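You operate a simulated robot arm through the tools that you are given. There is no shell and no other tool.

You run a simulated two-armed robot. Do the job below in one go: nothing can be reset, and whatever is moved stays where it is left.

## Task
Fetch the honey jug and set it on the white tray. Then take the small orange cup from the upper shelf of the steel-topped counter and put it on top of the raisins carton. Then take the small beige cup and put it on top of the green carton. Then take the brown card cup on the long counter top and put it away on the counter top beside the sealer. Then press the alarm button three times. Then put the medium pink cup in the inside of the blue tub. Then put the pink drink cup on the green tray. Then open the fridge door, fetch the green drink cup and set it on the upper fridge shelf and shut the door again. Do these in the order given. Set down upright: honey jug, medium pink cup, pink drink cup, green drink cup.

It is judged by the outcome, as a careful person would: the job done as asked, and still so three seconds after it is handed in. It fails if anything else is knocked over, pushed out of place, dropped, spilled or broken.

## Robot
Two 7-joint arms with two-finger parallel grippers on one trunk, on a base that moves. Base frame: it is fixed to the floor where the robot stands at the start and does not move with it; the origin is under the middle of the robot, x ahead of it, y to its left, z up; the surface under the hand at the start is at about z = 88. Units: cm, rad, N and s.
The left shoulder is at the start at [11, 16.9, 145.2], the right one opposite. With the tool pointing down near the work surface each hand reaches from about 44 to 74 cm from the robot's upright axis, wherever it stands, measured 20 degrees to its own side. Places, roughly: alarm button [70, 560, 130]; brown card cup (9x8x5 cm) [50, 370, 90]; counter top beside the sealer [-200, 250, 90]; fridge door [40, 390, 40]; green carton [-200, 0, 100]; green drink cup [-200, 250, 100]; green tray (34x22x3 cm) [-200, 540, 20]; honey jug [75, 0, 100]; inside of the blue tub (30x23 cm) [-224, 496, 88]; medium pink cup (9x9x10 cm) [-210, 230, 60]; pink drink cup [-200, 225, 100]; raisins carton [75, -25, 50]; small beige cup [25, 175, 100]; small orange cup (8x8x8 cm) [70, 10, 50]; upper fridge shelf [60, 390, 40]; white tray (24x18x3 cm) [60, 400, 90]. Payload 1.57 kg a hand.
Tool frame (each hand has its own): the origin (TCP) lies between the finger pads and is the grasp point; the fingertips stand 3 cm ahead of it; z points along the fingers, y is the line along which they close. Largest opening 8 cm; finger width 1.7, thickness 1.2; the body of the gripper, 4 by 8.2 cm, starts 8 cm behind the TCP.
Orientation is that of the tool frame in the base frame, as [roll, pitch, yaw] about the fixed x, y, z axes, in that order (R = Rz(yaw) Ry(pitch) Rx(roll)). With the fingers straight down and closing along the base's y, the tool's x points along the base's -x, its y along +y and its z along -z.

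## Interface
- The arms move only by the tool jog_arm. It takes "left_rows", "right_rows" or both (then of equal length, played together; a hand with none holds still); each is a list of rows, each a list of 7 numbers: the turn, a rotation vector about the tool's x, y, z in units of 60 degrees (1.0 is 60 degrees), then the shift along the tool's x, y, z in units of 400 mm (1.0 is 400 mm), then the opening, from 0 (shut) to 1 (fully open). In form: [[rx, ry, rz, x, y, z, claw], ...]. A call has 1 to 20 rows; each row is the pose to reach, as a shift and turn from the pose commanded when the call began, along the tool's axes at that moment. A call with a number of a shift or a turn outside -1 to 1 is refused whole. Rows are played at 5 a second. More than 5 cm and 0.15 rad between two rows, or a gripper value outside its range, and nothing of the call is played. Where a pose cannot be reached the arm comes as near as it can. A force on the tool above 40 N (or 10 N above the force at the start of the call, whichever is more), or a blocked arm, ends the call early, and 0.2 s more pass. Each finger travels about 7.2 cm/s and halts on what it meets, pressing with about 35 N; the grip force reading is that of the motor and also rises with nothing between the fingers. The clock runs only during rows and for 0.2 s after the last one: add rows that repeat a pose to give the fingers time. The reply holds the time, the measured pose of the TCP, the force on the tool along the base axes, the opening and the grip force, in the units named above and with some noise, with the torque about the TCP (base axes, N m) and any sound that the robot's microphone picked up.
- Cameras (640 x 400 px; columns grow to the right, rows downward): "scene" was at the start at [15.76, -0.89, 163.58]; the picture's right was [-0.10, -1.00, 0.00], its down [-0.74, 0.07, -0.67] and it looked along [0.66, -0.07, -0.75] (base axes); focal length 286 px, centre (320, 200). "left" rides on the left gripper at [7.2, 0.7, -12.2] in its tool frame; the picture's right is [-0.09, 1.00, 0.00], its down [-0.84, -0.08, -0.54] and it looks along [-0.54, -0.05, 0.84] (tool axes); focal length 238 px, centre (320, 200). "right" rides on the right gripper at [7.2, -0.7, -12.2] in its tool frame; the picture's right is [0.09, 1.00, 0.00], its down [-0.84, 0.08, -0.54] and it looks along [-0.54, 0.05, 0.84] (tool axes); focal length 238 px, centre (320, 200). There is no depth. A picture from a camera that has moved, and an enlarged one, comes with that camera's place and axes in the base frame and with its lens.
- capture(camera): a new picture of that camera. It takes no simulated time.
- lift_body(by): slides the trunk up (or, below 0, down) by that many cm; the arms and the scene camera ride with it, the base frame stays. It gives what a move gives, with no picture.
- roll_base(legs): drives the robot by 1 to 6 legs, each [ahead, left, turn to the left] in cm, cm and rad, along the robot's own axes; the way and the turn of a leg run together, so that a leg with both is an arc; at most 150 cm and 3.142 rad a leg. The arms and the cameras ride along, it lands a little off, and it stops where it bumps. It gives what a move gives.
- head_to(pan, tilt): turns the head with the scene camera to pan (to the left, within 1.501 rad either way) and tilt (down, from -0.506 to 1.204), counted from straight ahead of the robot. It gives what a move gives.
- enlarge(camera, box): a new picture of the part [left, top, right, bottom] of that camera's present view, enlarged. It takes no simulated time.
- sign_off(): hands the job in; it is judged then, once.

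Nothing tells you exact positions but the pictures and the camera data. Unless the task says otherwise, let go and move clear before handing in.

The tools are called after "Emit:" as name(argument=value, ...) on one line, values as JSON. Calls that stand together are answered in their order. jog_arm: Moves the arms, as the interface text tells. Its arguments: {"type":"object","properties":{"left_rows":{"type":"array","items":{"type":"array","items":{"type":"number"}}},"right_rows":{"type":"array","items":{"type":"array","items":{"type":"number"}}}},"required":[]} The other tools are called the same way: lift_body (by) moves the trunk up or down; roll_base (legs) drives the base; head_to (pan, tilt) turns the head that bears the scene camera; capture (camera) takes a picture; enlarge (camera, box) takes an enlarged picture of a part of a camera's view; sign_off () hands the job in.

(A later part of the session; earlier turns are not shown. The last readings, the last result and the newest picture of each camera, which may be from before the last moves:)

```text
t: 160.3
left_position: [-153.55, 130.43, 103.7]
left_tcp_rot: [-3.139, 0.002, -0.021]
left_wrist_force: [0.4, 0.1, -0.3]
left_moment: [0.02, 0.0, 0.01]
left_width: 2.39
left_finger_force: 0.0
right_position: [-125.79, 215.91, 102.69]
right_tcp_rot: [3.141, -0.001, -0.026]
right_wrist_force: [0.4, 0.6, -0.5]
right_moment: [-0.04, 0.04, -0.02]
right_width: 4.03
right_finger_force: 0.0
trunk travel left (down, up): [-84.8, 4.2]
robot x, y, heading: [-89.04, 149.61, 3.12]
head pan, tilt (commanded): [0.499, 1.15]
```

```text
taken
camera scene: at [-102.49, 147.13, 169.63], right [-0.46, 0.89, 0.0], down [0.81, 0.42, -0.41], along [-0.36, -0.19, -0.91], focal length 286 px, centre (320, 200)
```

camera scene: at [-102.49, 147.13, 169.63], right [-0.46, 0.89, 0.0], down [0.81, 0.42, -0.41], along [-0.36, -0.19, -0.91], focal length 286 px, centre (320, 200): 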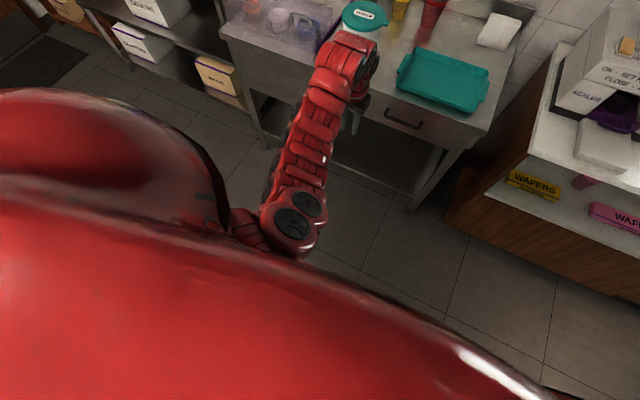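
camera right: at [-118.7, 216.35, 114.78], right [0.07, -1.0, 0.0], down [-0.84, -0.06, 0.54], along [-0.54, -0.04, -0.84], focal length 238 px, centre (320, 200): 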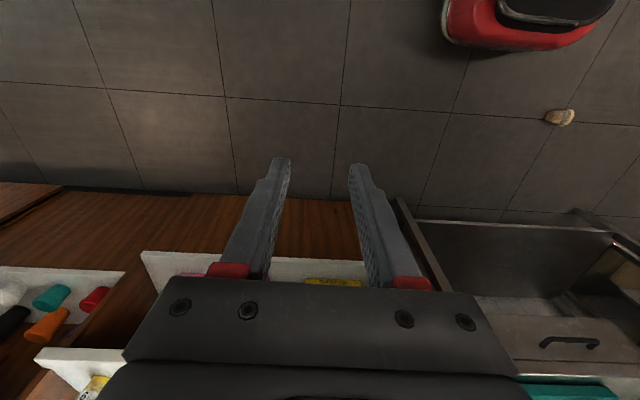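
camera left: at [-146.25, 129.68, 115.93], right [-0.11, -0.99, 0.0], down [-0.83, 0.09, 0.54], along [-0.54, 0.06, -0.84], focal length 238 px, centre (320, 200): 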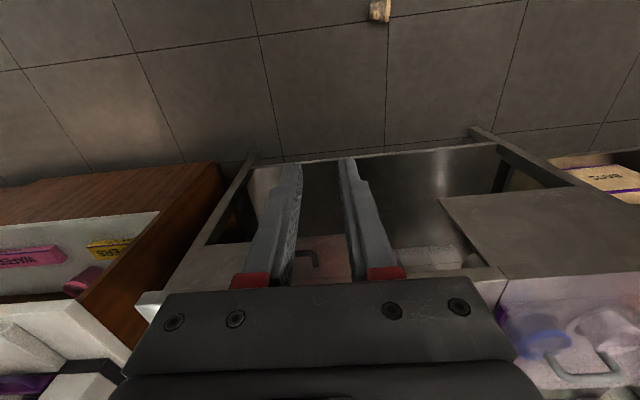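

The cup lies with its rim toward -y. I'll approach facing -y and pick it up with the right hand, so that pitching the wrist forward later stands it upright. First I'll bring the right hand back to the front.

Emit:
jog_arm(right_rows=[[0, 0, 0, -0.05, 0.11, 0, 0.7], [0, 0, 0, -0.1, 0.22, 0, 0.8], [0, 0, 0, -0.15, 0.33, 0, 0.9], [0, 0, 0, -0.2, 0.44, 0, 1], [0, 0, 0, -0.25, 0.55, 0, 1], [0, 0, 0, -0.3, 0.66, 0, 1], [0, 0, 0, -0.35, 0.77, 0, 1], [0, 0, 0, -0.4, 0.88, 0, 1], [0, 0, 0, -0.45, 0.98, 0, 1]])

Emit:
roll_base(legs=[[0, 0, 1.57]])

Emit:
capture(camera="left")

Emit:
capture(camera="right")

```text
t: 162.3
left_position: [-153.53, 130.28, 103.51]
left_tcp_rot: [-3.14, 0.002, -0.02]
left_wrist_force: [0.3, -0.7, 0.4]
left_moment: [0.0, -0.01, -0.01]
left_width: 2.44
left_finger_force: 0.0
right_position: [-148.45, 177.98, 100.77]
right_tcp_rot: [3.14, -0.005, -0.028]
right_wrist_force: [-0.9, -0.2, 0.1]
right_moment: [0.02, -0.03, 0.03]
right_width: 7.99
right_finger_force: 0.0
right hand out of reach, approached as far as the arm can: row 2, 3, 4, 5, 6, 7, 8, 9
trunk travel left (down, up): [-84.8, 4.2]
robot x, y, heading: [-88.94, 149.55, 3.117]
head pan, tilt (commanded): [0.499, 1.15]
```

```text
t: 166.6
left_position: [-66.61, 86.34, 103.79]
left_tcp_rot: [-3.14, 0.002, 1.598]
left_wrist_force: [-0.1, -0.7, -0.4]
left_moment: [0.0, 0.0, 0.01]
left_width: 2.4
left_finger_force: 0.0
right_position: [-114.48, 89.11, 100.63]
right_tcp_rot: [-3.141, -0.006, 1.592]
right_wrist_force: [0.4, -0.3, -1.1]
right_moment: [0.01, 0.0, 0.0]
right_width: 8.01
right_finger_force: 0.0
trunk travel left (down, up): [-84.8, 4.2]
robot x, y, heading: [-88.7, 149.52, -1.545]
head pan, tilt (commanded): [0.499, 1.15]
```

```text
taken
camera left: at [-66.11, 93.6, 115.92], right [1.0, -0.06, 0.0], down [-0.05, -0.84, 0.54], along [-0.04, -0.54, -0.84], focal length 238 px, centre (320, 200)
```

left: 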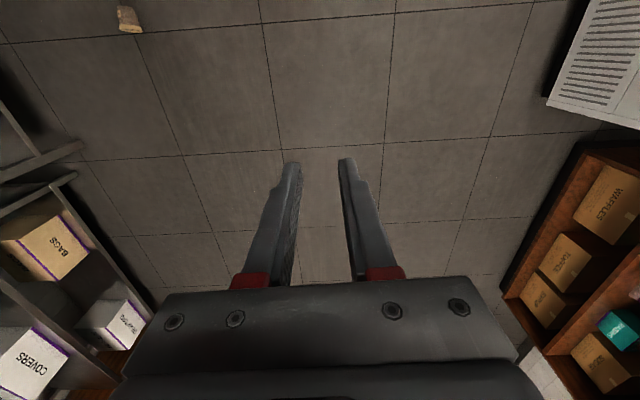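

```text
taken
camera right: at [-115.37, 96.27, 112.85], right [0.99, 0.11, 0.0], down [0.1, -0.84, 0.54], along [0.06, -0.53, -0.84], focal length 238 px, centre (320, 200)
```

right: 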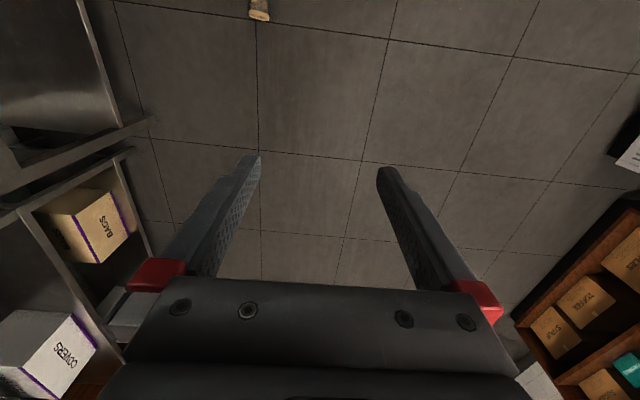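

The cup's rim points away from me, as I wanted. I'll position so it is under the right hand and lower the trunk.

Emit:
roll_base(legs=[[-18.5, -23.5, 0], [0, 0, -0.026]])

Emit:
lift_body(by=-40)

Emit:
capture(camera="right")

```text
t: 169.0
left_position: [-92.17, 103.15, 103.78]
left_tcp_rot: [-3.139, 0.002, 1.573]
left_wrist_force: [0.7, 0.2, 0.3]
left_moment: [0.01, 0.01, -0.01]
left_width: 2.38
left_finger_force: 0.1
right_position: [-139.82, 107.21, 100.62]
right_tcp_rot: [-3.141, -0.006, 1.568]
right_wrist_force: [0.4, -0.1, -0.6]
right_moment: [-0.01, 0.02, -0.01]
right_width: 7.99
right_finger_force: 0.1
trunk travel left (down, up): [-84.8, 4.2]
robot x, y, heading: [-112.74, 167.13, -1.572]
head pan, tilt (commanded): [0.499, 1.15]
```

```text
t: 172.8
left_position: [-92.23, 103.23, 63.84]
left_tcp_rot: [-3.141, 0.002, 1.571]
left_wrist_force: [-0.2, -0.1, 0.0]
left_moment: [-0.02, -0.03, -0.03]
left_width: 2.4
left_finger_force: 0.0
right_position: [-139.94, 107.21, 60.71]
right_tcp_rot: [3.141, -0.007, 1.567]
right_wrist_force: [-0.1, 0.2, -0.1]
right_moment: [0.02, -0.02, 0.01]
right_width: 8.01
right_finger_force: 0.1
trunk travel left (down, up): [-44.8, 44.2]
robot x, y, heading: [-112.86, 167.06, -1.576]
head pan, tilt (commanded): [0.499, 1.15]
```

```text
taken
camera right: at [-140.7, 114.41, 72.86], right [1.0, 0.09, 0.0], down [0.07, -0.84, 0.54], along [0.05, -0.54, -0.84], focal length 238 px, centre (320, 200)
```

right: 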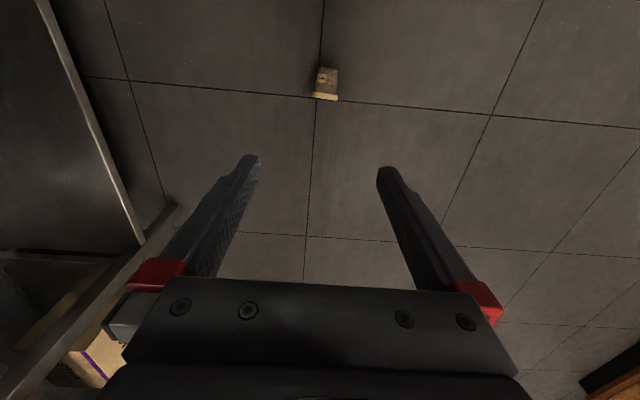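

Emit:
lift_body(by=-38)

Emit:
enlarge(camera="right", box=[220, 60, 440, 210])

```text
t: 176.5
left_position: [-92.22, 103.29, 25.68]
left_tcp_rot: [-3.14, 0.001, 1.573]
left_wrist_force: [0.1, 0.4, 0.2]
left_moment: [0.04, 0.04, 0.0]
left_width: 2.39
left_finger_force: 0.1
right_position: [-140.02, 107.26, 22.69]
right_tcp_rot: [-3.141, -0.004, 1.567]
right_wrist_force: [-0.4, 0.0, 0.6]
right_moment: [0.0, -0.01, -0.01]
right_width: 8.04
right_finger_force: 0.1
trunk travel left (down, up): [-6.8, 82.2]
robot x, y, heading: [-112.78, 166.74, -1.575]
head pan, tilt (commanded): [0.499, 1.15]
```

```text
2.67 times, centred on (330, 135) of right
camera zoom: at [-140.7, 114.41, 34.86], right [1.0, 0.09, 0.0], down [0.07, -0.84, 0.54], along [0.05, -0.54, -0.84], focal length 636 px, centre (293, 373)
```

zoom: 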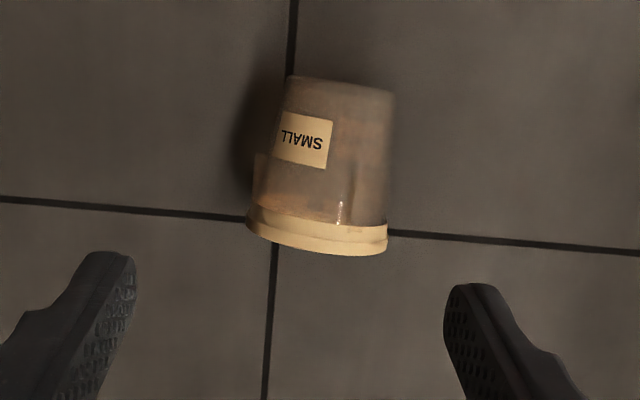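

The cup lies straight along y, centred at (-138, 106). I'll shift onto it and go down to the floor.

Emit:
lift_body(by=-6)

Emit:
jog_arm(right_rows=[[0, 0, 0, -0.0325, 0.049, 0, 1], [0, 0, 0, -0.0325, 0.049, 0.1, 1], [0, 0, 0, -0.0325, 0.049, 0.2, 1], [0, 0, 0, -0.0325, 0.049, 0.2, 1]])

Emit:
capture(camera="right")

```text
t: 177.5
left_position: [-92.32, 103.11, 19.77]
left_tcp_rot: [-3.139, 0.002, 1.571]
left_wrist_force: [0.2, 1.3, 0.1]
left_moment: [0.0, 0.0, -0.01]
left_width: 2.38
left_finger_force: 0.1
right_position: [-139.89, 107.26, 16.73]
right_tcp_rot: [3.141, -0.006, 1.566]
right_wrist_force: [-0.5, 0.2, 0.0]
right_moment: [0.03, -0.01, -0.01]
right_width: 8.01
right_finger_force: 0.1
trunk travel left (down, up): [-0.8, 88.2]
robot x, y, heading: [-112.96, 167.11, -1.568]
head pan, tilt (commanded): [0.499, 1.15]
```

```text
t: 178.5
left_position: [-92.3, 103.12, 19.66]
left_tcp_rot: [-3.139, 0.003, 1.572]
left_wrist_force: [-0.4, 0.0, 0.3]
left_moment: [-0.03, -0.01, 0.0]
left_width: 2.4
left_finger_force: 0.0
right_position: [-138.28, 105.79, 8.72]
right_tcp_rot: [3.141, -0.006, 1.567]
right_wrist_force: [0.0, 0.0, -0.8]
right_moment: [0.02, 0.0, 0.02]
right_width: 8.01
right_finger_force: 0.1
trunk travel left (down, up): [-0.8, 88.2]
robot x, y, heading: [-112.97, 167.23, -1.572]
head pan, tilt (commanded): [0.499, 1.15]
```

```text
taken
camera right: at [-138.95, 112.88, 20.75], right [1.0, 0.09, 0.0], down [0.07, -0.84, 0.54], along [0.05, -0.53, -0.84], focal length 238 px, centre (320, 200)
```

right: 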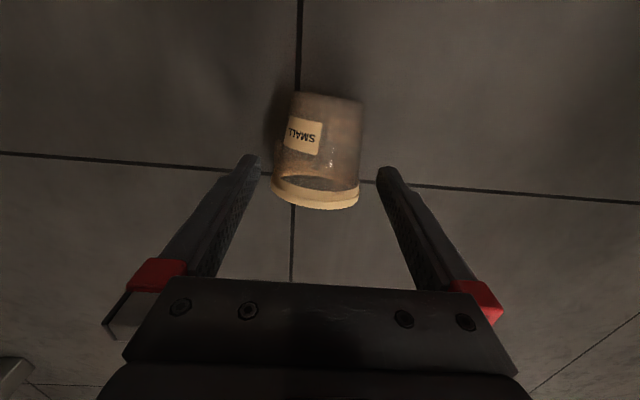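

Emit:
jog_arm(right_rows=[[0, 0, 0, 0, 0, 0.05, 1], [0, 0, 0, 0, 0, 0.1, 1], [0, 0, 0, 0, 0, 0.125, 1], [0, 0, 0, 0, 0, 0.125, 0.7], [0, 0, 0, 0, 0, 0.125, 0.4], [0, 0, 0, 0, 0, 0.125, 0.2], [0, 0, 0, 0, 0, 0.125, 0.1]])

Emit:
capture(camera="right")

```text
t: 180.1
left_position: [-92.22, 103.17, 19.69]
left_tcp_rot: [-3.141, 0.002, 1.573]
left_wrist_force: [-0.3, 0.6, -0.1]
left_moment: [0.0, -0.01, -0.01]
left_width: 2.38
left_finger_force: 0.1
right_position: [-138.08, 106.01, 3.85]
right_tcp_rot: [3.14, -0.006, 1.568]
right_wrist_force: [-0.3, -0.2, -0.9]
right_moment: [-0.01, 0.02, -0.02]
right_width: 6.65
right_finger_force: 34.9
trunk travel left (down, up): [-0.8, 88.2]
robot x, y, heading: [-113.05, 167.24, -1.572]
head pan, tilt (commanded): [0.499, 1.15]
```

```text
taken
camera right: at [-138.74, 113.13, 15.94], right [1.0, 0.09, 0.0], down [0.07, -0.84, 0.54], along [0.05, -0.54, -0.84], focal length 238 px, centre (320, 200)
```

right: 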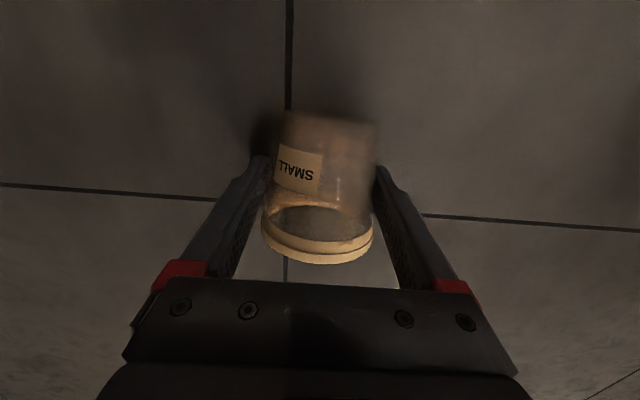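

Gripped at 6.65 cm. The earlier slip was probably slow creep on the tapered wall under full force, so I'll test whether a gentler closing command lowers the force.

Emit:
jog_arm(right_rows=[[0, 0, 0, 0, 0, 0, 0.8], [0, 0, 0, 0, 0, 0, 0.8]])

```text
t: 180.7
left_position: [-92.16, 103.16, 19.74]
left_tcp_rot: [-3.14, 0.002, 1.572]
left_wrist_force: [-0.5, -0.6, -0.2]
left_moment: [0.01, -0.03, 0.04]
left_width: 2.39
left_finger_force: 0.1
right_position: [-137.99, 106.0, 3.72]
right_tcp_rot: [-3.141, -0.006, 1.567]
right_wrist_force: [-0.2, 0.1, -0.7]
right_moment: [-0.03, 0.01, 0.03]
right_width: 6.64
right_finger_force: 34.6
trunk travel left (down, up): [-0.8, 88.2]
robot x, y, heading: [-112.96, 167.13, -1.574]
head pan, tilt (commanded): [0.499, 1.15]
```

Emit:
jog_arm(right_rows=[[0, 0, 0, 0, 0, 0, 0.824], [0, 0, 0, 0, 0, 0, 0.824]])

```text
t: 181.3
left_position: [-92.31, 103.17, 19.71]
left_tcp_rot: [-3.139, 0.003, 1.575]
left_wrist_force: [-0.7, -0.3, -0.6]
left_moment: [-0.01, 0.01, 0.0]
left_width: 2.41
left_finger_force: 0.1
right_position: [-137.98, 106.02, 3.76]
right_tcp_rot: [-3.14, -0.006, 1.569]
right_wrist_force: [-1.2, -0.1, 0.3]
right_moment: [0.02, 0.04, -0.03]
right_width: 6.73
right_finger_force: 0.7
trunk travel left (down, up): [-0.8, 88.2]
robot x, y, heading: [-112.83, 167.23, -1.571]
head pan, tilt (commanded): [0.499, 1.15]
```

Emit:
jog_arm(right_rows=[[0, 0, 0, 0, 0, 0, 0.812], [0, 0, 0, 0, 0, 0, 0.812]])

```text
t: 181.9
left_position: [-92.23, 103.25, 19.79]
left_tcp_rot: [-3.139, 0.001, 1.573]
left_wrist_force: [-0.6, 0.3, -0.3]
left_moment: [-0.01, 0.02, 0.01]
left_width: 2.39
left_finger_force: 0.1
right_position: [-137.94, 105.98, 3.75]
right_tcp_rot: [3.14, -0.004, 1.567]
right_wrist_force: [0.0, -0.3, -0.5]
right_moment: [0.0, 0.01, -0.01]
right_width: 6.61
right_finger_force: 35.0
trunk travel left (down, up): [-0.8, 88.2]
robot x, y, heading: [-113.02, 167.14, -1.576]
head pan, tilt (commanded): [0.499, 1.15]
```

The grip is binary, so I'll keep a firm hold at mid-wall and watch the width. Lifting now.

Emit:
jog_arm(right_rows=[[0, 0, 0, 0, 0, -0.05, 0.6], [0, 0, 0, 0, 0, -0.15, 0.6], [0, 0, 0, 0, 0, -0.25, 0.6]])

Emit:
capture(camera="right")

Emit:
lift_body(by=40)

```text
t: 182.7
left_position: [-92.24, 103.23, 19.6]
left_tcp_rot: [3.141, 0.002, 1.575]
left_wrist_force: [-0.2, -0.2, -1.2]
left_moment: [-0.05, 0.0, 0.0]
left_width: 2.41
left_finger_force: 0.0
right_position: [-138.2, 106.06, 13.71]
right_tcp_rot: [3.14, -0.004, 1.567]
right_wrist_force: [-0.2, -0.3, -0.5]
right_moment: [-0.02, 0.02, 0.0]
right_width: 6.55
right_finger_force: 34.4
trunk travel left (down, up): [-0.8, 88.2]
robot x, y, heading: [-112.9, 167.03, -1.576]
head pan, tilt (commanded): [0.499, 1.15]
```

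```text
taken
camera right: at [-138.98, 113.26, 25.86], right [1.0, 0.09, 0.0], down [0.07, -0.84, 0.54], along [0.05, -0.54, -0.84], focal length 238 px, centre (320, 200)
```

right: 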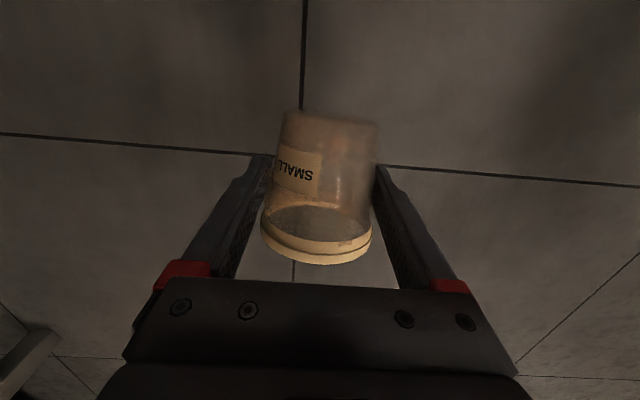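

```text
t: 186.5
left_position: [-92.21, 103.2, 59.83]
left_tcp_rot: [-3.139, 0.002, 1.573]
left_wrist_force: [-0.1, 0.8, 0.6]
left_moment: [0.02, 0.02, 0.0]
left_width: 2.38
left_finger_force: 0.1
right_position: [-138.3, 106.16, 53.71]
right_tcp_rot: [3.14, -0.006, 1.569]
right_wrist_force: [-0.5, -0.1, -0.6]
right_moment: [0.0, -0.02, 0.0]
right_width: 6.54
right_finger_force: 35.2
trunk travel left (down, up): [-40.8, 48.2]
robot x, y, heading: [-113.13, 167.32, -1.573]
head pan, tilt (commanded): [0.499, 1.15]
```

Emit:
lift_body(by=38)

Emit:
roll_base(legs=[[147, 20, 0], [0, 0, -1.565]])

Emit:
head_to(pan=0.0, tilt=0.55)

Emit:
capture(camera="scene")

Emit:
capture(camera="right")

```text
t: 190.2
left_position: [-92.28, 103.22, 97.68]
left_tcp_rot: [-3.14, 0.001, 1.572]
left_wrist_force: [0.3, -0.4, -0.5]
left_moment: [0.03, 0.0, 0.02]
left_width: 2.4
left_finger_force: 0.1
right_position: [-138.38, 106.09, 91.67]
right_tcp_rot: [3.141, -0.005, 1.566]
right_wrist_force: [0.5, 0.1, -0.5]
right_moment: [0.03, 0.02, 0.0]
right_width: 6.49
right_finger_force: 35.0
trunk travel left (down, up): [-78.8, 10.2]
robot x, y, heading: [-112.95, 167.34, -1.57]
head pan, tilt (commanded): [0.499, 1.15]
```

```text
t: 201.2
left_position: [-159.99, 3.68, 97.77]
left_tcp_rot: [-3.141, 0.002, -0.024]
left_wrist_force: [0.8, 0.1, -0.3]
left_moment: [0.0, 0.0, -0.02]
left_width: 2.41
left_finger_force: 0.2
right_position: [-155.77, 49.64, 91.77]
right_tcp_rot: [-3.14, -0.005, -0.029]
right_wrist_force: [0.5, 0.4, -0.7]
right_moment: [0.02, 0.01, 0.0]
right_width: 6.51
right_finger_force: 35.2
trunk travel left (down, up): [-78.8, 10.2]
robot x, y, heading: [-95.31, 22.82, 3.115]
head pan, tilt (commanded): [0.499, 1.15]
```

```text
t: 202.2
left_position: [-159.88, 3.75, 97.63]
left_tcp_rot: [-3.14, 0.001, -0.022]
left_wrist_force: [-0.4, 0.5, -0.9]
left_moment: [0.0, -0.01, 0.03]
left_width: 2.4
left_finger_force: 0.1
right_position: [-155.8, 49.65, 91.67]
right_tcp_rot: [3.141, -0.005, -0.028]
right_wrist_force: [1.0, -0.3, -1.0]
right_moment: [-0.01, 0.01, -0.02]
right_width: 6.52
right_finger_force: 34.9
trunk travel left (down, up): [-78.8, 10.2]
robot x, y, heading: [-95.1, 23.06, 3.116]
head pan, tilt (commanded): [0.0, 0.55]
```

```text
taken
camera scene: at [-112.53, 23.19, 168.24], right [0.03, 1.0, 0.0], down [0.52, -0.01, -0.85], along [-0.85, 0.02, -0.52], focal length 286 px, centre (320, 200)
```

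scene: 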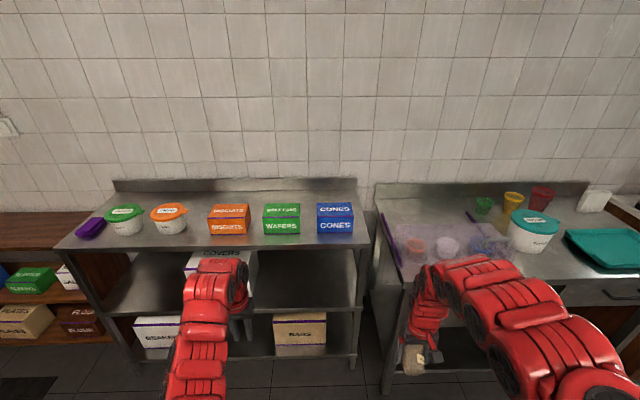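

```text
taken
camera right: at [-148.79, 50.11, 103.83], right [0.06, -1.0, 0.0], down [-0.84, -0.05, 0.54], along [-0.54, -0.04, -0.84], focal length 238 px, centre (320, 200)
```

right: 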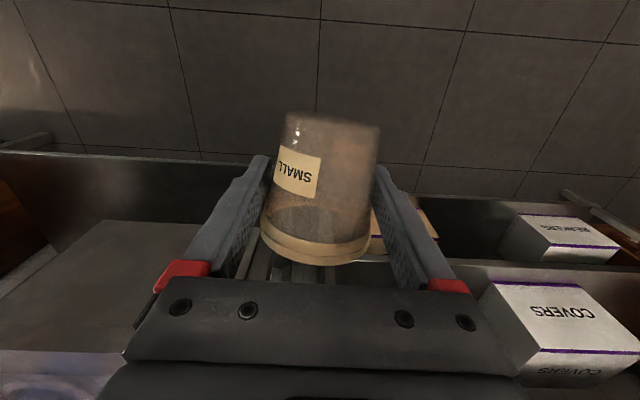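

The grip is stable. The green carton ("WAFERS") is on the steel table among orange and blue cartons. Zooming in to locate its top.

Emit:
enlarge(camera="scene", box=[190, 170, 390, 270])

```text
3.20 times, centred on (290, 220) of scene
camera zoom: at [-112.53, 23.19, 168.24], right [0.03, 1.0, 0.0], down [0.52, -0.01, -0.85], along [-0.85, 0.02, -0.52], focal length 916 px, centre (416, 136)
```

zoom: 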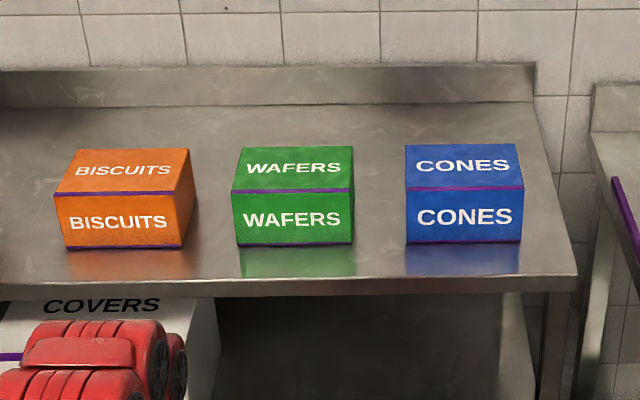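

The carton's top is at about z=98.7, centred near (-217.8, 9.3). I'll pitch the right wrist forward to stand the cup upright while still in the aisle, and tuck the left hand back and down.

Emit:
jog_arm(right_rows=[[0, -0.14, 0, -0.06, 0, -0.04, 0.6], [0, -0.28, 0, -0.12, 0, -0.08, 0.6], [0, -0.42, 0, -0.18, 0, -0.12, 0.6], [0, -0.56, 0, -0.24, 0, -0.16, 0.6], [0, -0.7, 0, -0.3, 0, -0.2, 0.6]], left_rows=[[0, 0, 0, 0.02, 0, 0.08, 0.3], [0, 0, 0, 0.06, 0, 0.16, 0.3], [0, 0, 0, 0.12, 0, 0.24, 0.3], [0, 0, 0, 0.18, 0, 0.32, 0.3], [0, 0, 0, 0.25, 0, 0.38, 0.3]])

Emit:
jog_arm(right_rows=[[0, -0.135, 0, 0, 0, 0.04, 0.6], [0, -0.27, 0, 0, 0, 0.08, 0.6], [0, -0.4, 0, 0, 0, 0.12, 0.6], [0, -0.53, 0, 0, 0, 0.16, 0.6], [0, -0.673, 0, 0, 0, 0.2, 0.6]])

Emit:
capture(camera="right")

Emit:
capture(camera="scene")

```text
t: 203.4
left_position: [-150.12, 3.45, 82.71]
left_tcp_rot: [-3.138, 0.005, -0.021]
left_wrist_force: [1.2, -0.6, 0.6]
left_moment: [-0.01, 0.01, 0.0]
left_width: 2.41
left_finger_force: 0.0
right_position: [-168.98, 50.02, 97.65]
right_tcp_rot: [3.128, 0.678, -0.028]
right_wrist_force: [0.1, 0.7, 0.9]
right_moment: [-0.04, 0.03, -0.04]
right_width: 6.49
right_finger_force: 34.9
right hand out of reach, approached as far as the arm can: row 1, 2, 3, 4, 5
trunk travel left (down, up): [-78.8, 10.2]
robot x, y, heading: [-95.4, 22.93, 3.118]
head pan, tilt (commanded): [0.0, 0.55]
```

```text
t: 204.8
left_position: [-150.18, 3.5, 82.7]
left_tcp_rot: [-3.137, 0.007, -0.022]
left_wrist_force: [0.5, 0.2, 0.6]
left_moment: [0.0, 0.02, 0.02]
left_width: 2.38
left_finger_force: 0.0
right_position: [-181.19, 53.59, 103.97]
right_tcp_rot: [-2.303, 1.4, 0.864]
right_wrist_force: [0.3, -0.1, 0.2]
right_moment: [-0.02, -0.02, 0.02]
right_width: 6.43
right_finger_force: 35.1
right hand out of reach, approached as far as the arm can: row 1, 2, 3, 5
trunk travel left (down, up): [-78.8, 10.2]
robot x, y, heading: [-95.71, 23.1, 3.117]
head pan, tilt (commanded): [0.0, 0.55]
stopped in row 5 (right hand): the arm was blocked; the commanded pose is now the measured one
```

```text
taken
camera right: at [-168.39, 55.48, 98.23], right [0.04, -0.98, -0.22], down [0.45, -0.17, 0.88], along [-0.89, -0.14, 0.43], focal length 238 px, centre (320, 200)
```

right: 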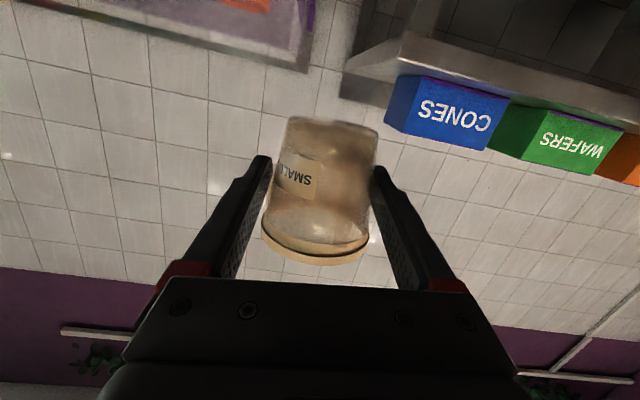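

```text
taken
camera scene: at [-112.27, 23.1, 168.29], right [0.03, 1.0, 0.0], down [0.52, -0.01, -0.85], along [-0.85, 0.02, -0.52], focal length 286 px, centre (320, 200)
```

scene: 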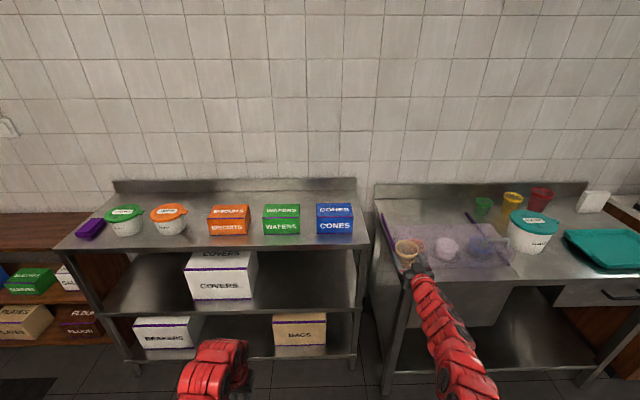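

The cup is nearly upright now, with about 5° of sideways tilt that I'll correct by rolling the wrist. Then I'll slide left to line up with the green carton.

Emit:
jog_arm(right_rows=[[0, 0, 0.04, 0, 0, 0, 0.6], [0, 0, 0.08, 0, 0, 0, 0.6]])

Emit:
lift_body(by=1.5)

Emit:
roll_base(legs=[[0, 45, 0.02]])

Emit:
capture(camera="right")

Emit:
capture(camera="scene")

```text
t: 205.4
left_position: [-150.27, 3.57, 82.66]
left_tcp_rot: [3.141, 0.004, -0.024]
left_wrist_force: [-0.4, 0.7, -0.3]
left_moment: [-0.01, 0.0, 0.03]
left_width: 2.4
left_finger_force: 0.1
right_position: [-181.24, 53.73, 103.71]
right_tcp_rot: [-2.805, 1.445, 0.359]
right_wrist_force: [-0.6, 0.5, 0.4]
right_moment: [-0.04, -0.01, 0.04]
right_width: 6.46
right_finger_force: 34.5
trunk travel left (down, up): [-78.8, 10.2]
robot x, y, heading: [-95.2, 23.08, 3.11]
head pan, tilt (commanded): [0.0, 0.55]
```

```text
t: 206.1
left_position: [-150.36, 3.68, 84.25]
left_tcp_rot: [3.14, 0.001, -0.023]
left_wrist_force: [-0.8, 0.2, -0.3]
left_moment: [0.01, 0.01, -0.01]
left_width: 2.4
left_finger_force: 0.1
right_position: [-181.31, 53.77, 105.23]
right_tcp_rot: [-2.793, 1.446, 0.369]
right_wrist_force: [-0.7, 0.7, -0.2]
right_moment: [-0.03, -0.02, -0.01]
right_width: 6.44
right_finger_force: 34.6
trunk travel left (down, up): [-80.3, 8.7]
robot x, y, heading: [-95.34, 22.68, 3.109]
head pan, tilt (commanded): [0.0, 0.55]
```

```text
t: 208.8
left_position: [-151.37, -42.83, 84.12]
left_tcp_rot: [-3.141, 0.002, -0.014]
left_wrist_force: [-0.3, -0.7, 0.0]
left_moment: [0.0, -0.03, -0.03]
left_width: 2.38
left_finger_force: 0.2
right_position: [-182.82, 7.01, 105.23]
right_tcp_rot: [-2.791, 1.444, 0.381]
right_wrist_force: [0.1, -0.8, 0.0]
right_moment: [0.0, -0.02, 0.0]
right_width: 6.46
right_finger_force: 35.4
trunk travel left (down, up): [-80.3, 8.7]
robot x, y, heading: [-96.64, -22.85, 3.126]
head pan, tilt (commanded): [0.0, 0.55]
```

```text
taken
camera right: at [-169.85, 8.39, 99.43], right [0.04, -0.99, -0.13], down [0.44, -0.1, 0.89], along [-0.9, -0.1, 0.44], focal length 238 px, centre (320, 200)
```

right: 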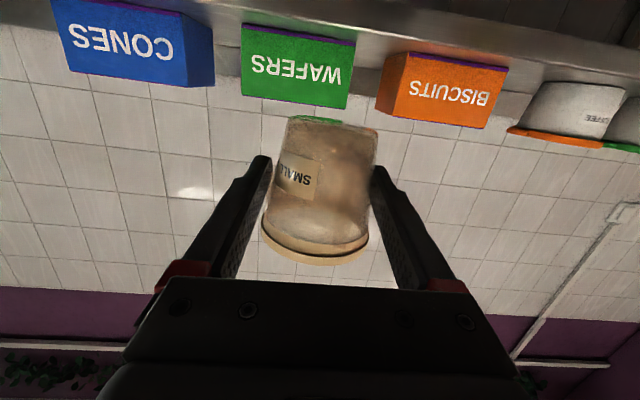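

```text
taken
camera scene: at [-113.64, -22.81, 169.75], right [0.02, 1.0, 0.0], down [0.52, -0.01, -0.85], along [-0.85, 0.02, -0.52], focal length 286 px, centre (320, 200)
```

scene: 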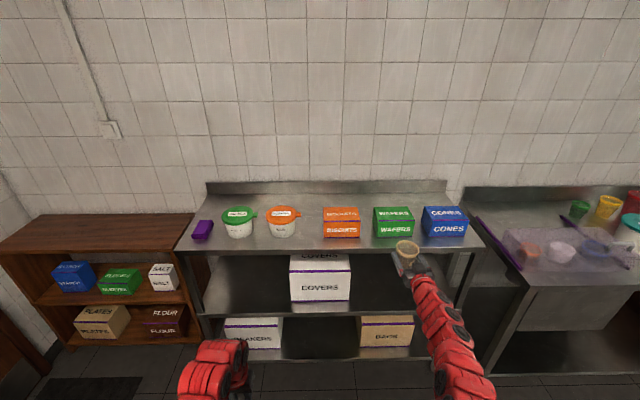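

Emit:
enlarge(camera="right", box=[200, 10, 400, 150])

Emit:
enlarge(camera="scene", box=[300, 180, 500, 300])

```text
2.86 times, centred on (300, 80) of right
camera zoom: at [-169.85, 8.39, 99.43], right [0.04, -0.99, -0.13], down [0.44, -0.1, 0.89], along [-0.9, -0.1, 0.44], focal length 681 px, centre (377, 543)
```

zoom: 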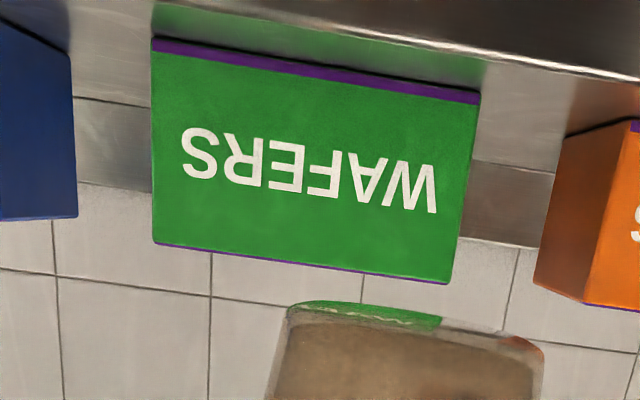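

```text
3.20 times, centred on (400, 240) of scene
camera zoom: at [-113.64, -22.81, 169.75], right [0.02, 1.0, 0.0], down [0.52, -0.01, -0.85], along [-0.85, 0.02, -0.52], focal length 916 px, centre (64, 72)
```

zoom: 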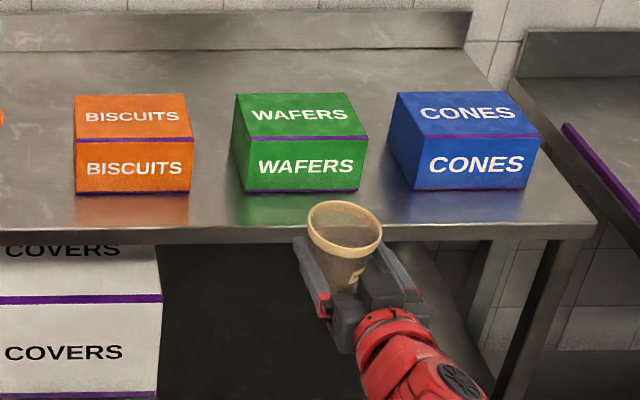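

From the wrist view, the carton's top is nearer z≈102.4 and the cup's base is at about 101.2, so I need more height. I'll lift 3.5 cm and approach partway.

Emit:
lift_body(by=3.8)

Emit:
roll_base(legs=[[20, -2.7, 0]])

Emit:
capture(camera="right")

Emit:
enlarge(camera="scene", box=[300, 180, 500, 320])

```text
t: 209.7
left_position: [-151.19, -42.86, 87.76]
left_tcp_rot: [-3.141, 0.001, -0.014]
left_wrist_force: [-0.2, -0.4, 0.2]
left_moment: [-0.02, -0.01, 0.0]
left_width: 2.4
left_finger_force: 0.0
right_position: [-182.61, 7.04, 108.97]
right_tcp_rot: [-2.796, 1.446, 0.38]
right_wrist_force: [0.1, -1.6, -0.4]
right_moment: [0.01, 0.02, 0.03]
right_width: 6.44
right_finger_force: 34.9
trunk travel left (down, up): [-84.1, 4.9]
robot x, y, heading: [-96.22, -22.89, 3.12]
head pan, tilt (commanded): [0.0, 0.55]
```

```text
t: 211.3
left_position: [-171.62, -39.54, 88.04]
left_tcp_rot: [-3.14, 0.002, -0.014]
left_wrist_force: [0.0, -0.1, 0.7]
left_moment: [0.01, 0.03, 0.02]
left_width: 2.4
left_finger_force: 0.0
right_position: [-202.8, 10.38, 109.02]
right_tcp_rot: [-2.79, 1.448, 0.383]
right_wrist_force: [-0.3, -0.5, 0.1]
right_moment: [0.0, -0.02, -0.01]
right_width: 6.42
right_finger_force: 35.3
trunk travel left (down, up): [-84.1, 4.9]
robot x, y, heading: [-116.76, -20.08, 3.125]
head pan, tilt (commanded): [0.0, 0.55]
```

```text
taken
camera right: at [-190.02, 11.67, 103.27], right [0.04, -0.99, -0.13], down [0.44, -0.1, 0.89], along [-0.9, -0.1, 0.44], focal length 238 px, centre (320, 200)
```

right: 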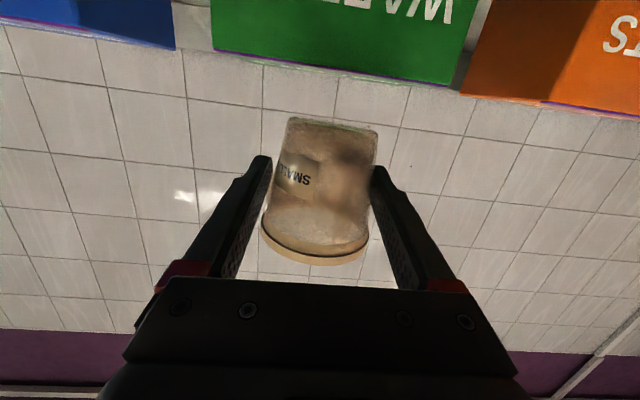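

```text
2.86 times, centred on (400, 250) of scene
camera zoom: at [-133.84, -19.66, 173.56], right [0.02, 1.0, 0.0], down [0.52, -0.01, -0.85], along [-0.85, 0.02, -0.52], focal length 818 px, centre (91, 57)
```

zoom: 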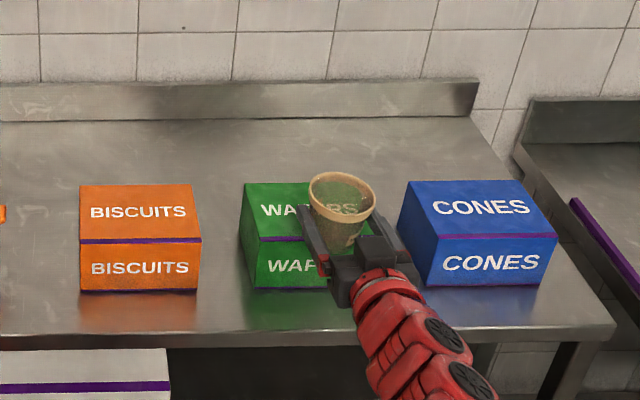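

Emit:
roll_base(legs=[[12.4, 0.1, 0]])

Emit:
enlarge(camera="scene", box=[300, 180, 500, 340])

Emit:
capture(camera="right")

```text
t: 212.5
left_position: [-183.74, -39.49, 87.96]
left_tcp_rot: [-3.141, 0.004, -0.015]
left_wrist_force: [-0.9, 0.1, -0.2]
left_moment: [0.01, -0.01, 0.0]
left_width: 2.39
left_finger_force: 0.0
right_position: [-215.01, 10.39, 109.02]
right_tcp_rot: [-2.791, 1.449, 0.383]
right_wrist_force: [0.0, 0.8, -0.2]
right_moment: [0.02, -0.03, -0.01]
right_width: 6.42
right_finger_force: 35.1
trunk travel left (down, up): [-84.1, 4.9]
robot x, y, heading: [-128.9, -19.62, 3.121]
head pan, tilt (commanded): [0.0, 0.55]
```

```text
2.50 times, centred on (400, 260) of scene
camera zoom: at [-146.02, -19.52, 173.57], right [0.02, 1.0, 0.0], down [0.52, -0.01, -0.85], along [-0.85, 0.02, -0.52], focal length 716 px, centre (120, 50)
```

zoom: 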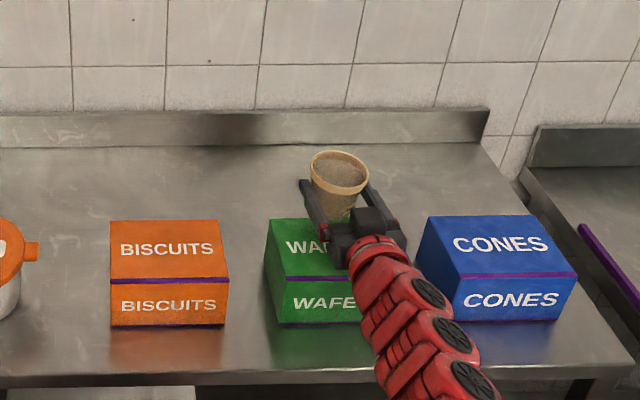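

```text
taken
camera right: at [-202.24, 11.73, 103.27], right [0.04, -0.99, -0.13], down [0.44, -0.1, 0.89], along [-0.89, -0.1, 0.44], focal length 238 px, centre (320, 200)
```

right: 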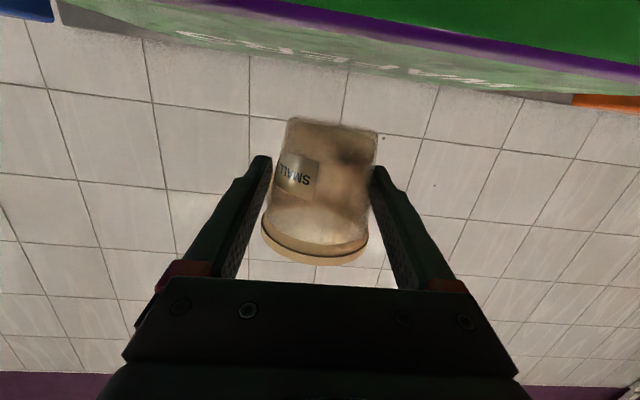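

The cup is over the carton's top. Lowering.

Emit:
lift_body(by=-2)

Emit:
jog_arm(right_rows=[[0, 0, 0, 0.0099, 0.0004, 0.0012, 0.6], [0, 0, 0, 0.0174, 0.0008, 0.0021, 0.6]])

```text
t: 213.2
left_position: [-183.81, -39.38, 86.01]
left_tcp_rot: [-3.141, 0.001, -0.014]
left_wrist_force: [-0.2, 0.0, 0.5]
left_moment: [0.0, 0.0, -0.01]
left_width: 2.39
left_finger_force: 0.1
right_position: [-215.11, 10.26, 107.01]
right_tcp_rot: [-2.796, 1.446, 0.379]
right_wrist_force: [0.9, 0.5, 0.2]
right_moment: [0.04, 0.01, 0.0]
right_width: 6.41
right_finger_force: 35.0
trunk travel left (down, up): [-82.1, 6.9]
robot x, y, heading: [-129.07, -19.69, 3.124]
head pan, tilt (commanded): [0.0, 0.55]
```

```text
t: 213.8
left_position: [-183.61, -39.53, 86.06]
left_tcp_rot: [-3.14, 0.0, -0.016]
left_wrist_force: [-0.1, -0.1, 0.1]
left_moment: [-0.01, -0.03, 0.02]
left_width: 2.42
left_finger_force: 0.0
right_position: [-215.22, 10.36, 106.32]
right_tcp_rot: [-2.78, 1.446, 0.39]
right_wrist_force: [-1.3, -0.1, 2.1]
right_moment: [0.02, -0.01, 0.01]
right_width: 6.45
right_finger_force: 35.6
trunk travel left (down, up): [-82.1, 6.9]
robot x, y, heading: [-128.96, -19.78, 3.122]
head pan, tilt (commanded): [0.0, 0.55]
```

Emit:
jog_arm(right_rows=[[0, 0, 0, 0.005, 0.0002, 0.0006, 0.6], [0, 0, 0, 0.0087, 0.0004, 0.001, 0.6]])

Emit:
enlarge(camera="scene", box=[340, 200, 460, 300])

```text
t: 214.4
left_position: [-183.64, -39.53, 86.1]
left_tcp_rot: [3.141, 0.004, -0.014]
left_wrist_force: [0.3, -0.9, -0.1]
left_moment: [-0.01, -0.02, -0.03]
left_width: 2.38
left_finger_force: 0.0
right_position: [-215.15, 10.31, 106.34]
right_tcp_rot: [-2.766, 1.45, 0.406]
right_wrist_force: [-3.5, 2.6, 16.2]
right_moment: [0.35, 0.04, 0.01]
right_width: 6.45
right_finger_force: 35.2
trunk travel left (down, up): [-82.1, 6.9]
robot x, y, heading: [-129.25, -19.6, 3.125]
head pan, tilt (commanded): [0.0, 0.55]
```

```text
4.00 times, centred on (400, 250) of scene
camera zoom: at [-145.86, -19.56, 171.61], right [0.02, 1.0, 0.0], down [0.52, -0.01, -0.85], along [-0.85, 0.02, -0.52], focal length 1145 px, centre (0, 0)
```

zoom: 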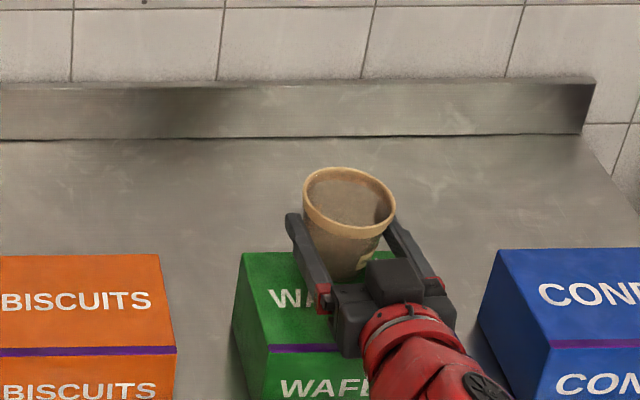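

Contact made, but the scene view shows the cup near the carton's back edge. I'll lift slightly, pull it about 3 cm toward me, and set it down again.

Emit:
jog_arm(right_rows=[[0, 0, 0, -0.0223, -0.001, -0.0027, 0.6], [0, 0, 0, -0.0178, 0.0004, -0.042, 0.6], [0, 0, 0, -0.0133, 0.0016, -0.0796, 0.6], [0, 0, 0, -0.0133, 0.0016, -0.0796, 0.6]])

Emit:
enlarge(camera="scene", box=[340, 200, 460, 300])

Emit:
capture(camera="right")

```text
t: 215.4
left_position: [-183.87, -39.5, 86.01]
left_tcp_rot: [-3.139, 0.001, -0.015]
left_wrist_force: [0.1, 0.0, -0.2]
left_moment: [0.0, 0.01, 0.01]
left_width: 2.4
left_finger_force: 0.1
right_position: [-212.02, 10.42, 106.73]
right_tcp_rot: [-2.792, 1.444, 0.378]
right_wrist_force: [-0.6, 0.2, -0.5]
right_moment: [-0.01, -0.02, 0.03]
right_width: 6.45
right_finger_force: 35.0
trunk travel left (down, up): [-82.1, 6.9]
robot x, y, heading: [-129.29, -19.53, 3.119]
head pan, tilt (commanded): [0.0, 0.55]
```

```text
4.00 times, centred on (400, 250) of scene
camera zoom: at [-146.18, -19.51, 171.54], right [0.02, 1.0, 0.0], down [0.52, -0.01, -0.85], along [-0.85, 0.02, -0.52], focal length 1145 px, centre (0, 0)
```

zoom: 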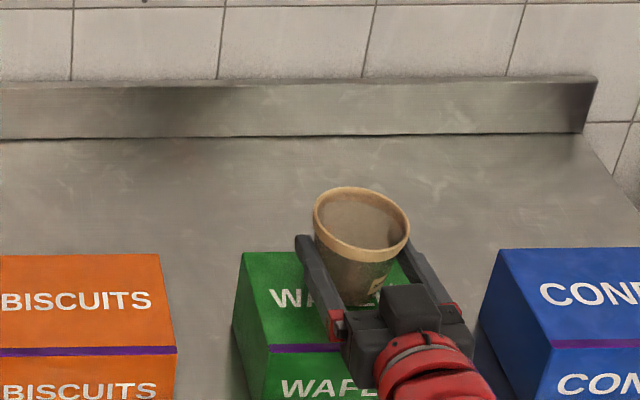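

```text
taken
camera right: at [-199.17, 11.7, 101.01], right [0.04, -0.99, -0.13], down [0.44, -0.1, 0.89], along [-0.9, -0.1, 0.43], focal length 238 px, centre (320, 200)
```

right: 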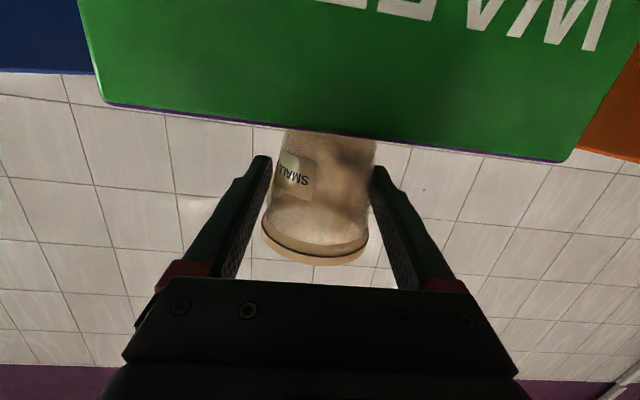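

Emit:
jog_arm(right_rows=[[0, 0, 0, 0.0087, 0.0004, 0.001, 0.6], [0, 0, 0, 0.0149, 0.0006, 0.0018, 0.6]])

```text
t: 216.0
left_position: [-183.62, -39.55, 85.92]
left_tcp_rot: [-3.14, 0.002, -0.013]
left_wrist_force: [0.6, -0.9, -0.4]
left_moment: [-0.01, 0.02, -0.02]
left_width: 2.41
left_finger_force: 0.0
right_position: [-211.92, 10.27, 106.32]
right_tcp_rot: [-2.792, 1.447, 0.378]
right_wrist_force: [-1.1, 0.2, 1.9]
right_moment: [0.03, 0.03, -0.01]
right_width: 6.43
right_finger_force: 35.1
trunk travel left (down, up): [-82.1, 6.9]
robot x, y, heading: [-128.79, -19.7, 3.124]
head pan, tilt (commanded): [0.0, 0.55]
```

Light contact. Opening the fingers.

Emit:
jog_arm(right_rows=[[0, 0, 0, 0, 0, 0, 0.9], [0, 0, 0, 0, 0, 0, 1], [0, 0, 0, 0, 0, 0, 1], [0, 0, 0, 0, 0, 0, 1]])

Emit:
enlarge(camera="scene", box=[340, 200, 460, 300])

Emit:
capture(camera="right")

```text
t: 217.0
left_position: [-183.66, -39.42, 85.96]
left_tcp_rot: [-3.14, 0.002, -0.014]
left_wrist_force: [-0.5, -0.2, 0.6]
left_moment: [-0.01, -0.02, 0.04]
left_width: 2.4
left_finger_force: 0.1
right_position: [-212.03, 10.4, 106.23]
right_tcp_rot: [-2.792, 1.446, 0.38]
right_wrist_force: [-0.2, 0.4, -0.5]
right_moment: [-0.02, 0.0, 0.01]
right_width: 8.02
right_finger_force: 0.1
trunk travel left (down, up): [-82.1, 6.9]
robot x, y, heading: [-129.11, -19.61, 3.122]
head pan, tilt (commanded): [0.0, 0.55]
```

```text
4.00 times, centred on (400, 250) of scene
camera zoom: at [-146.11, -19.52, 171.55], right [0.02, 1.0, 0.0], down [0.52, -0.01, -0.85], along [-0.85, 0.02, -0.52], focal length 1145 px, centre (0, 0)
```

zoom: 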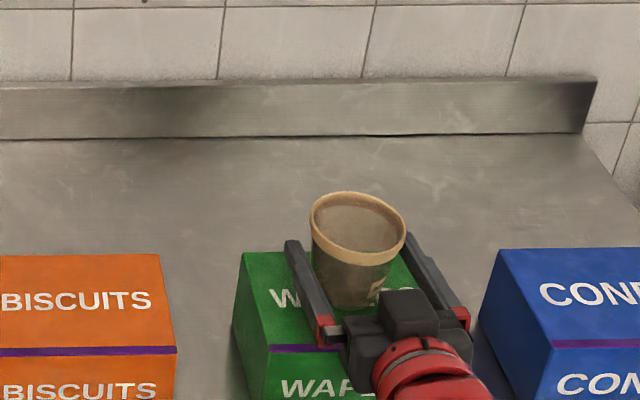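

```text
taken
camera right: at [-199.17, 11.7, 100.51], right [0.04, -0.99, -0.13], down [0.44, -0.1, 0.89], along [-0.9, -0.1, 0.43], focal length 238 px, centre (320, 200)
```

right: 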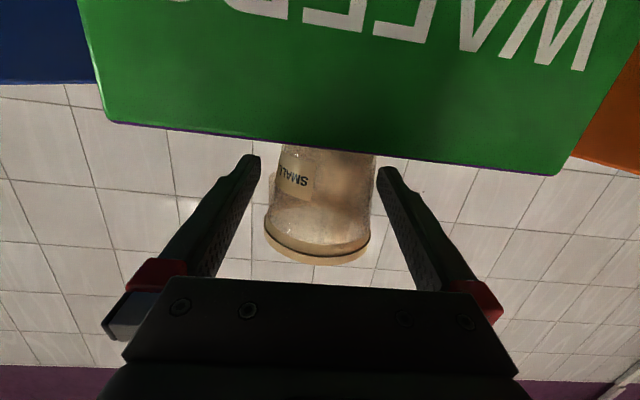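

The cup stands upright on the carton. Backing the hand straight out.

Emit:
jog_arm(right_rows=[[0, 0, 0, 0.0117, 0.0033, -0.0993, 1], [0, 0, 0, 0.0234, 0.0066, -0.1985, 1], [0, 0, 0, 0.031, 0.0086, -0.26, 1]])

Emit:
roll_base(legs=[[-36, 0, 0]])

Emit:
enlarge(camera="scene", box=[320, 160, 480, 280])

```text
t: 217.8
left_position: [-183.71, -39.58, 85.82]
left_tcp_rot: [-3.139, 0.002, -0.014]
left_wrist_force: [-0.6, -0.4, 0.2]
left_moment: [-0.02, -0.02, 0.01]
left_width: 2.37
left_finger_force: 0.1
right_position: [-201.49, 10.29, 106.26]
right_tcp_rot: [-2.79, 1.445, 0.381]
right_wrist_force: [1.2, 0.7, -0.1]
right_moment: [0.0, 0.02, 0.01]
right_width: 8.02
right_finger_force: 0.0
trunk travel left (down, up): [-82.1, 6.9]
robot x, y, heading: [-128.84, -19.5, 3.122]
head pan, tilt (commanded): [0.0, 0.55]
```

```text
t: 220.1
left_position: [-147.33, -40.36, 86.1]
left_tcp_rot: [-3.139, 0.001, -0.013]
left_wrist_force: [0.5, -0.1, 0.4]
left_moment: [0.0, -0.01, -0.03]
left_width: 2.42
left_finger_force: 0.1
right_position: [-165.28, 9.55, 106.03]
right_tcp_rot: [-2.792, 1.445, 0.381]
right_wrist_force: [-0.9, -0.2, -0.3]
right_moment: [-0.03, 0.01, 0.02]
right_width: 7.99
right_finger_force: 0.0
trunk travel left (down, up): [-82.1, 6.9]
robot x, y, heading: [-92.6, -20.16, 3.121]
head pan, tilt (commanded): [0.0, 0.55]
```

```text
3.33 times, centred on (400, 220) of scene
camera zoom: at [-109.85, -20.22, 171.55], right [0.02, 1.0, 0.0], down [0.52, -0.01, -0.85], along [-0.85, 0.01, -0.52], focal length 954 px, centre (53, 133)
```

zoom: 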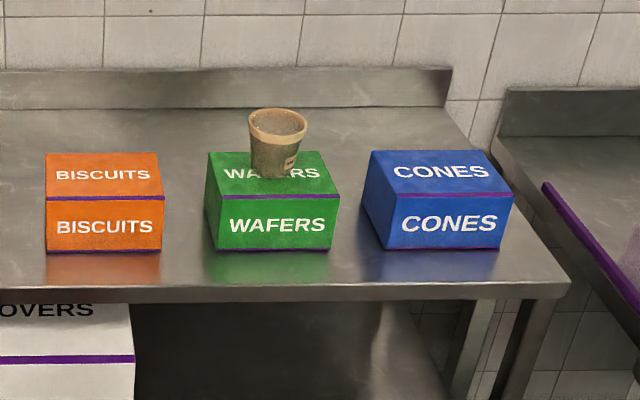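

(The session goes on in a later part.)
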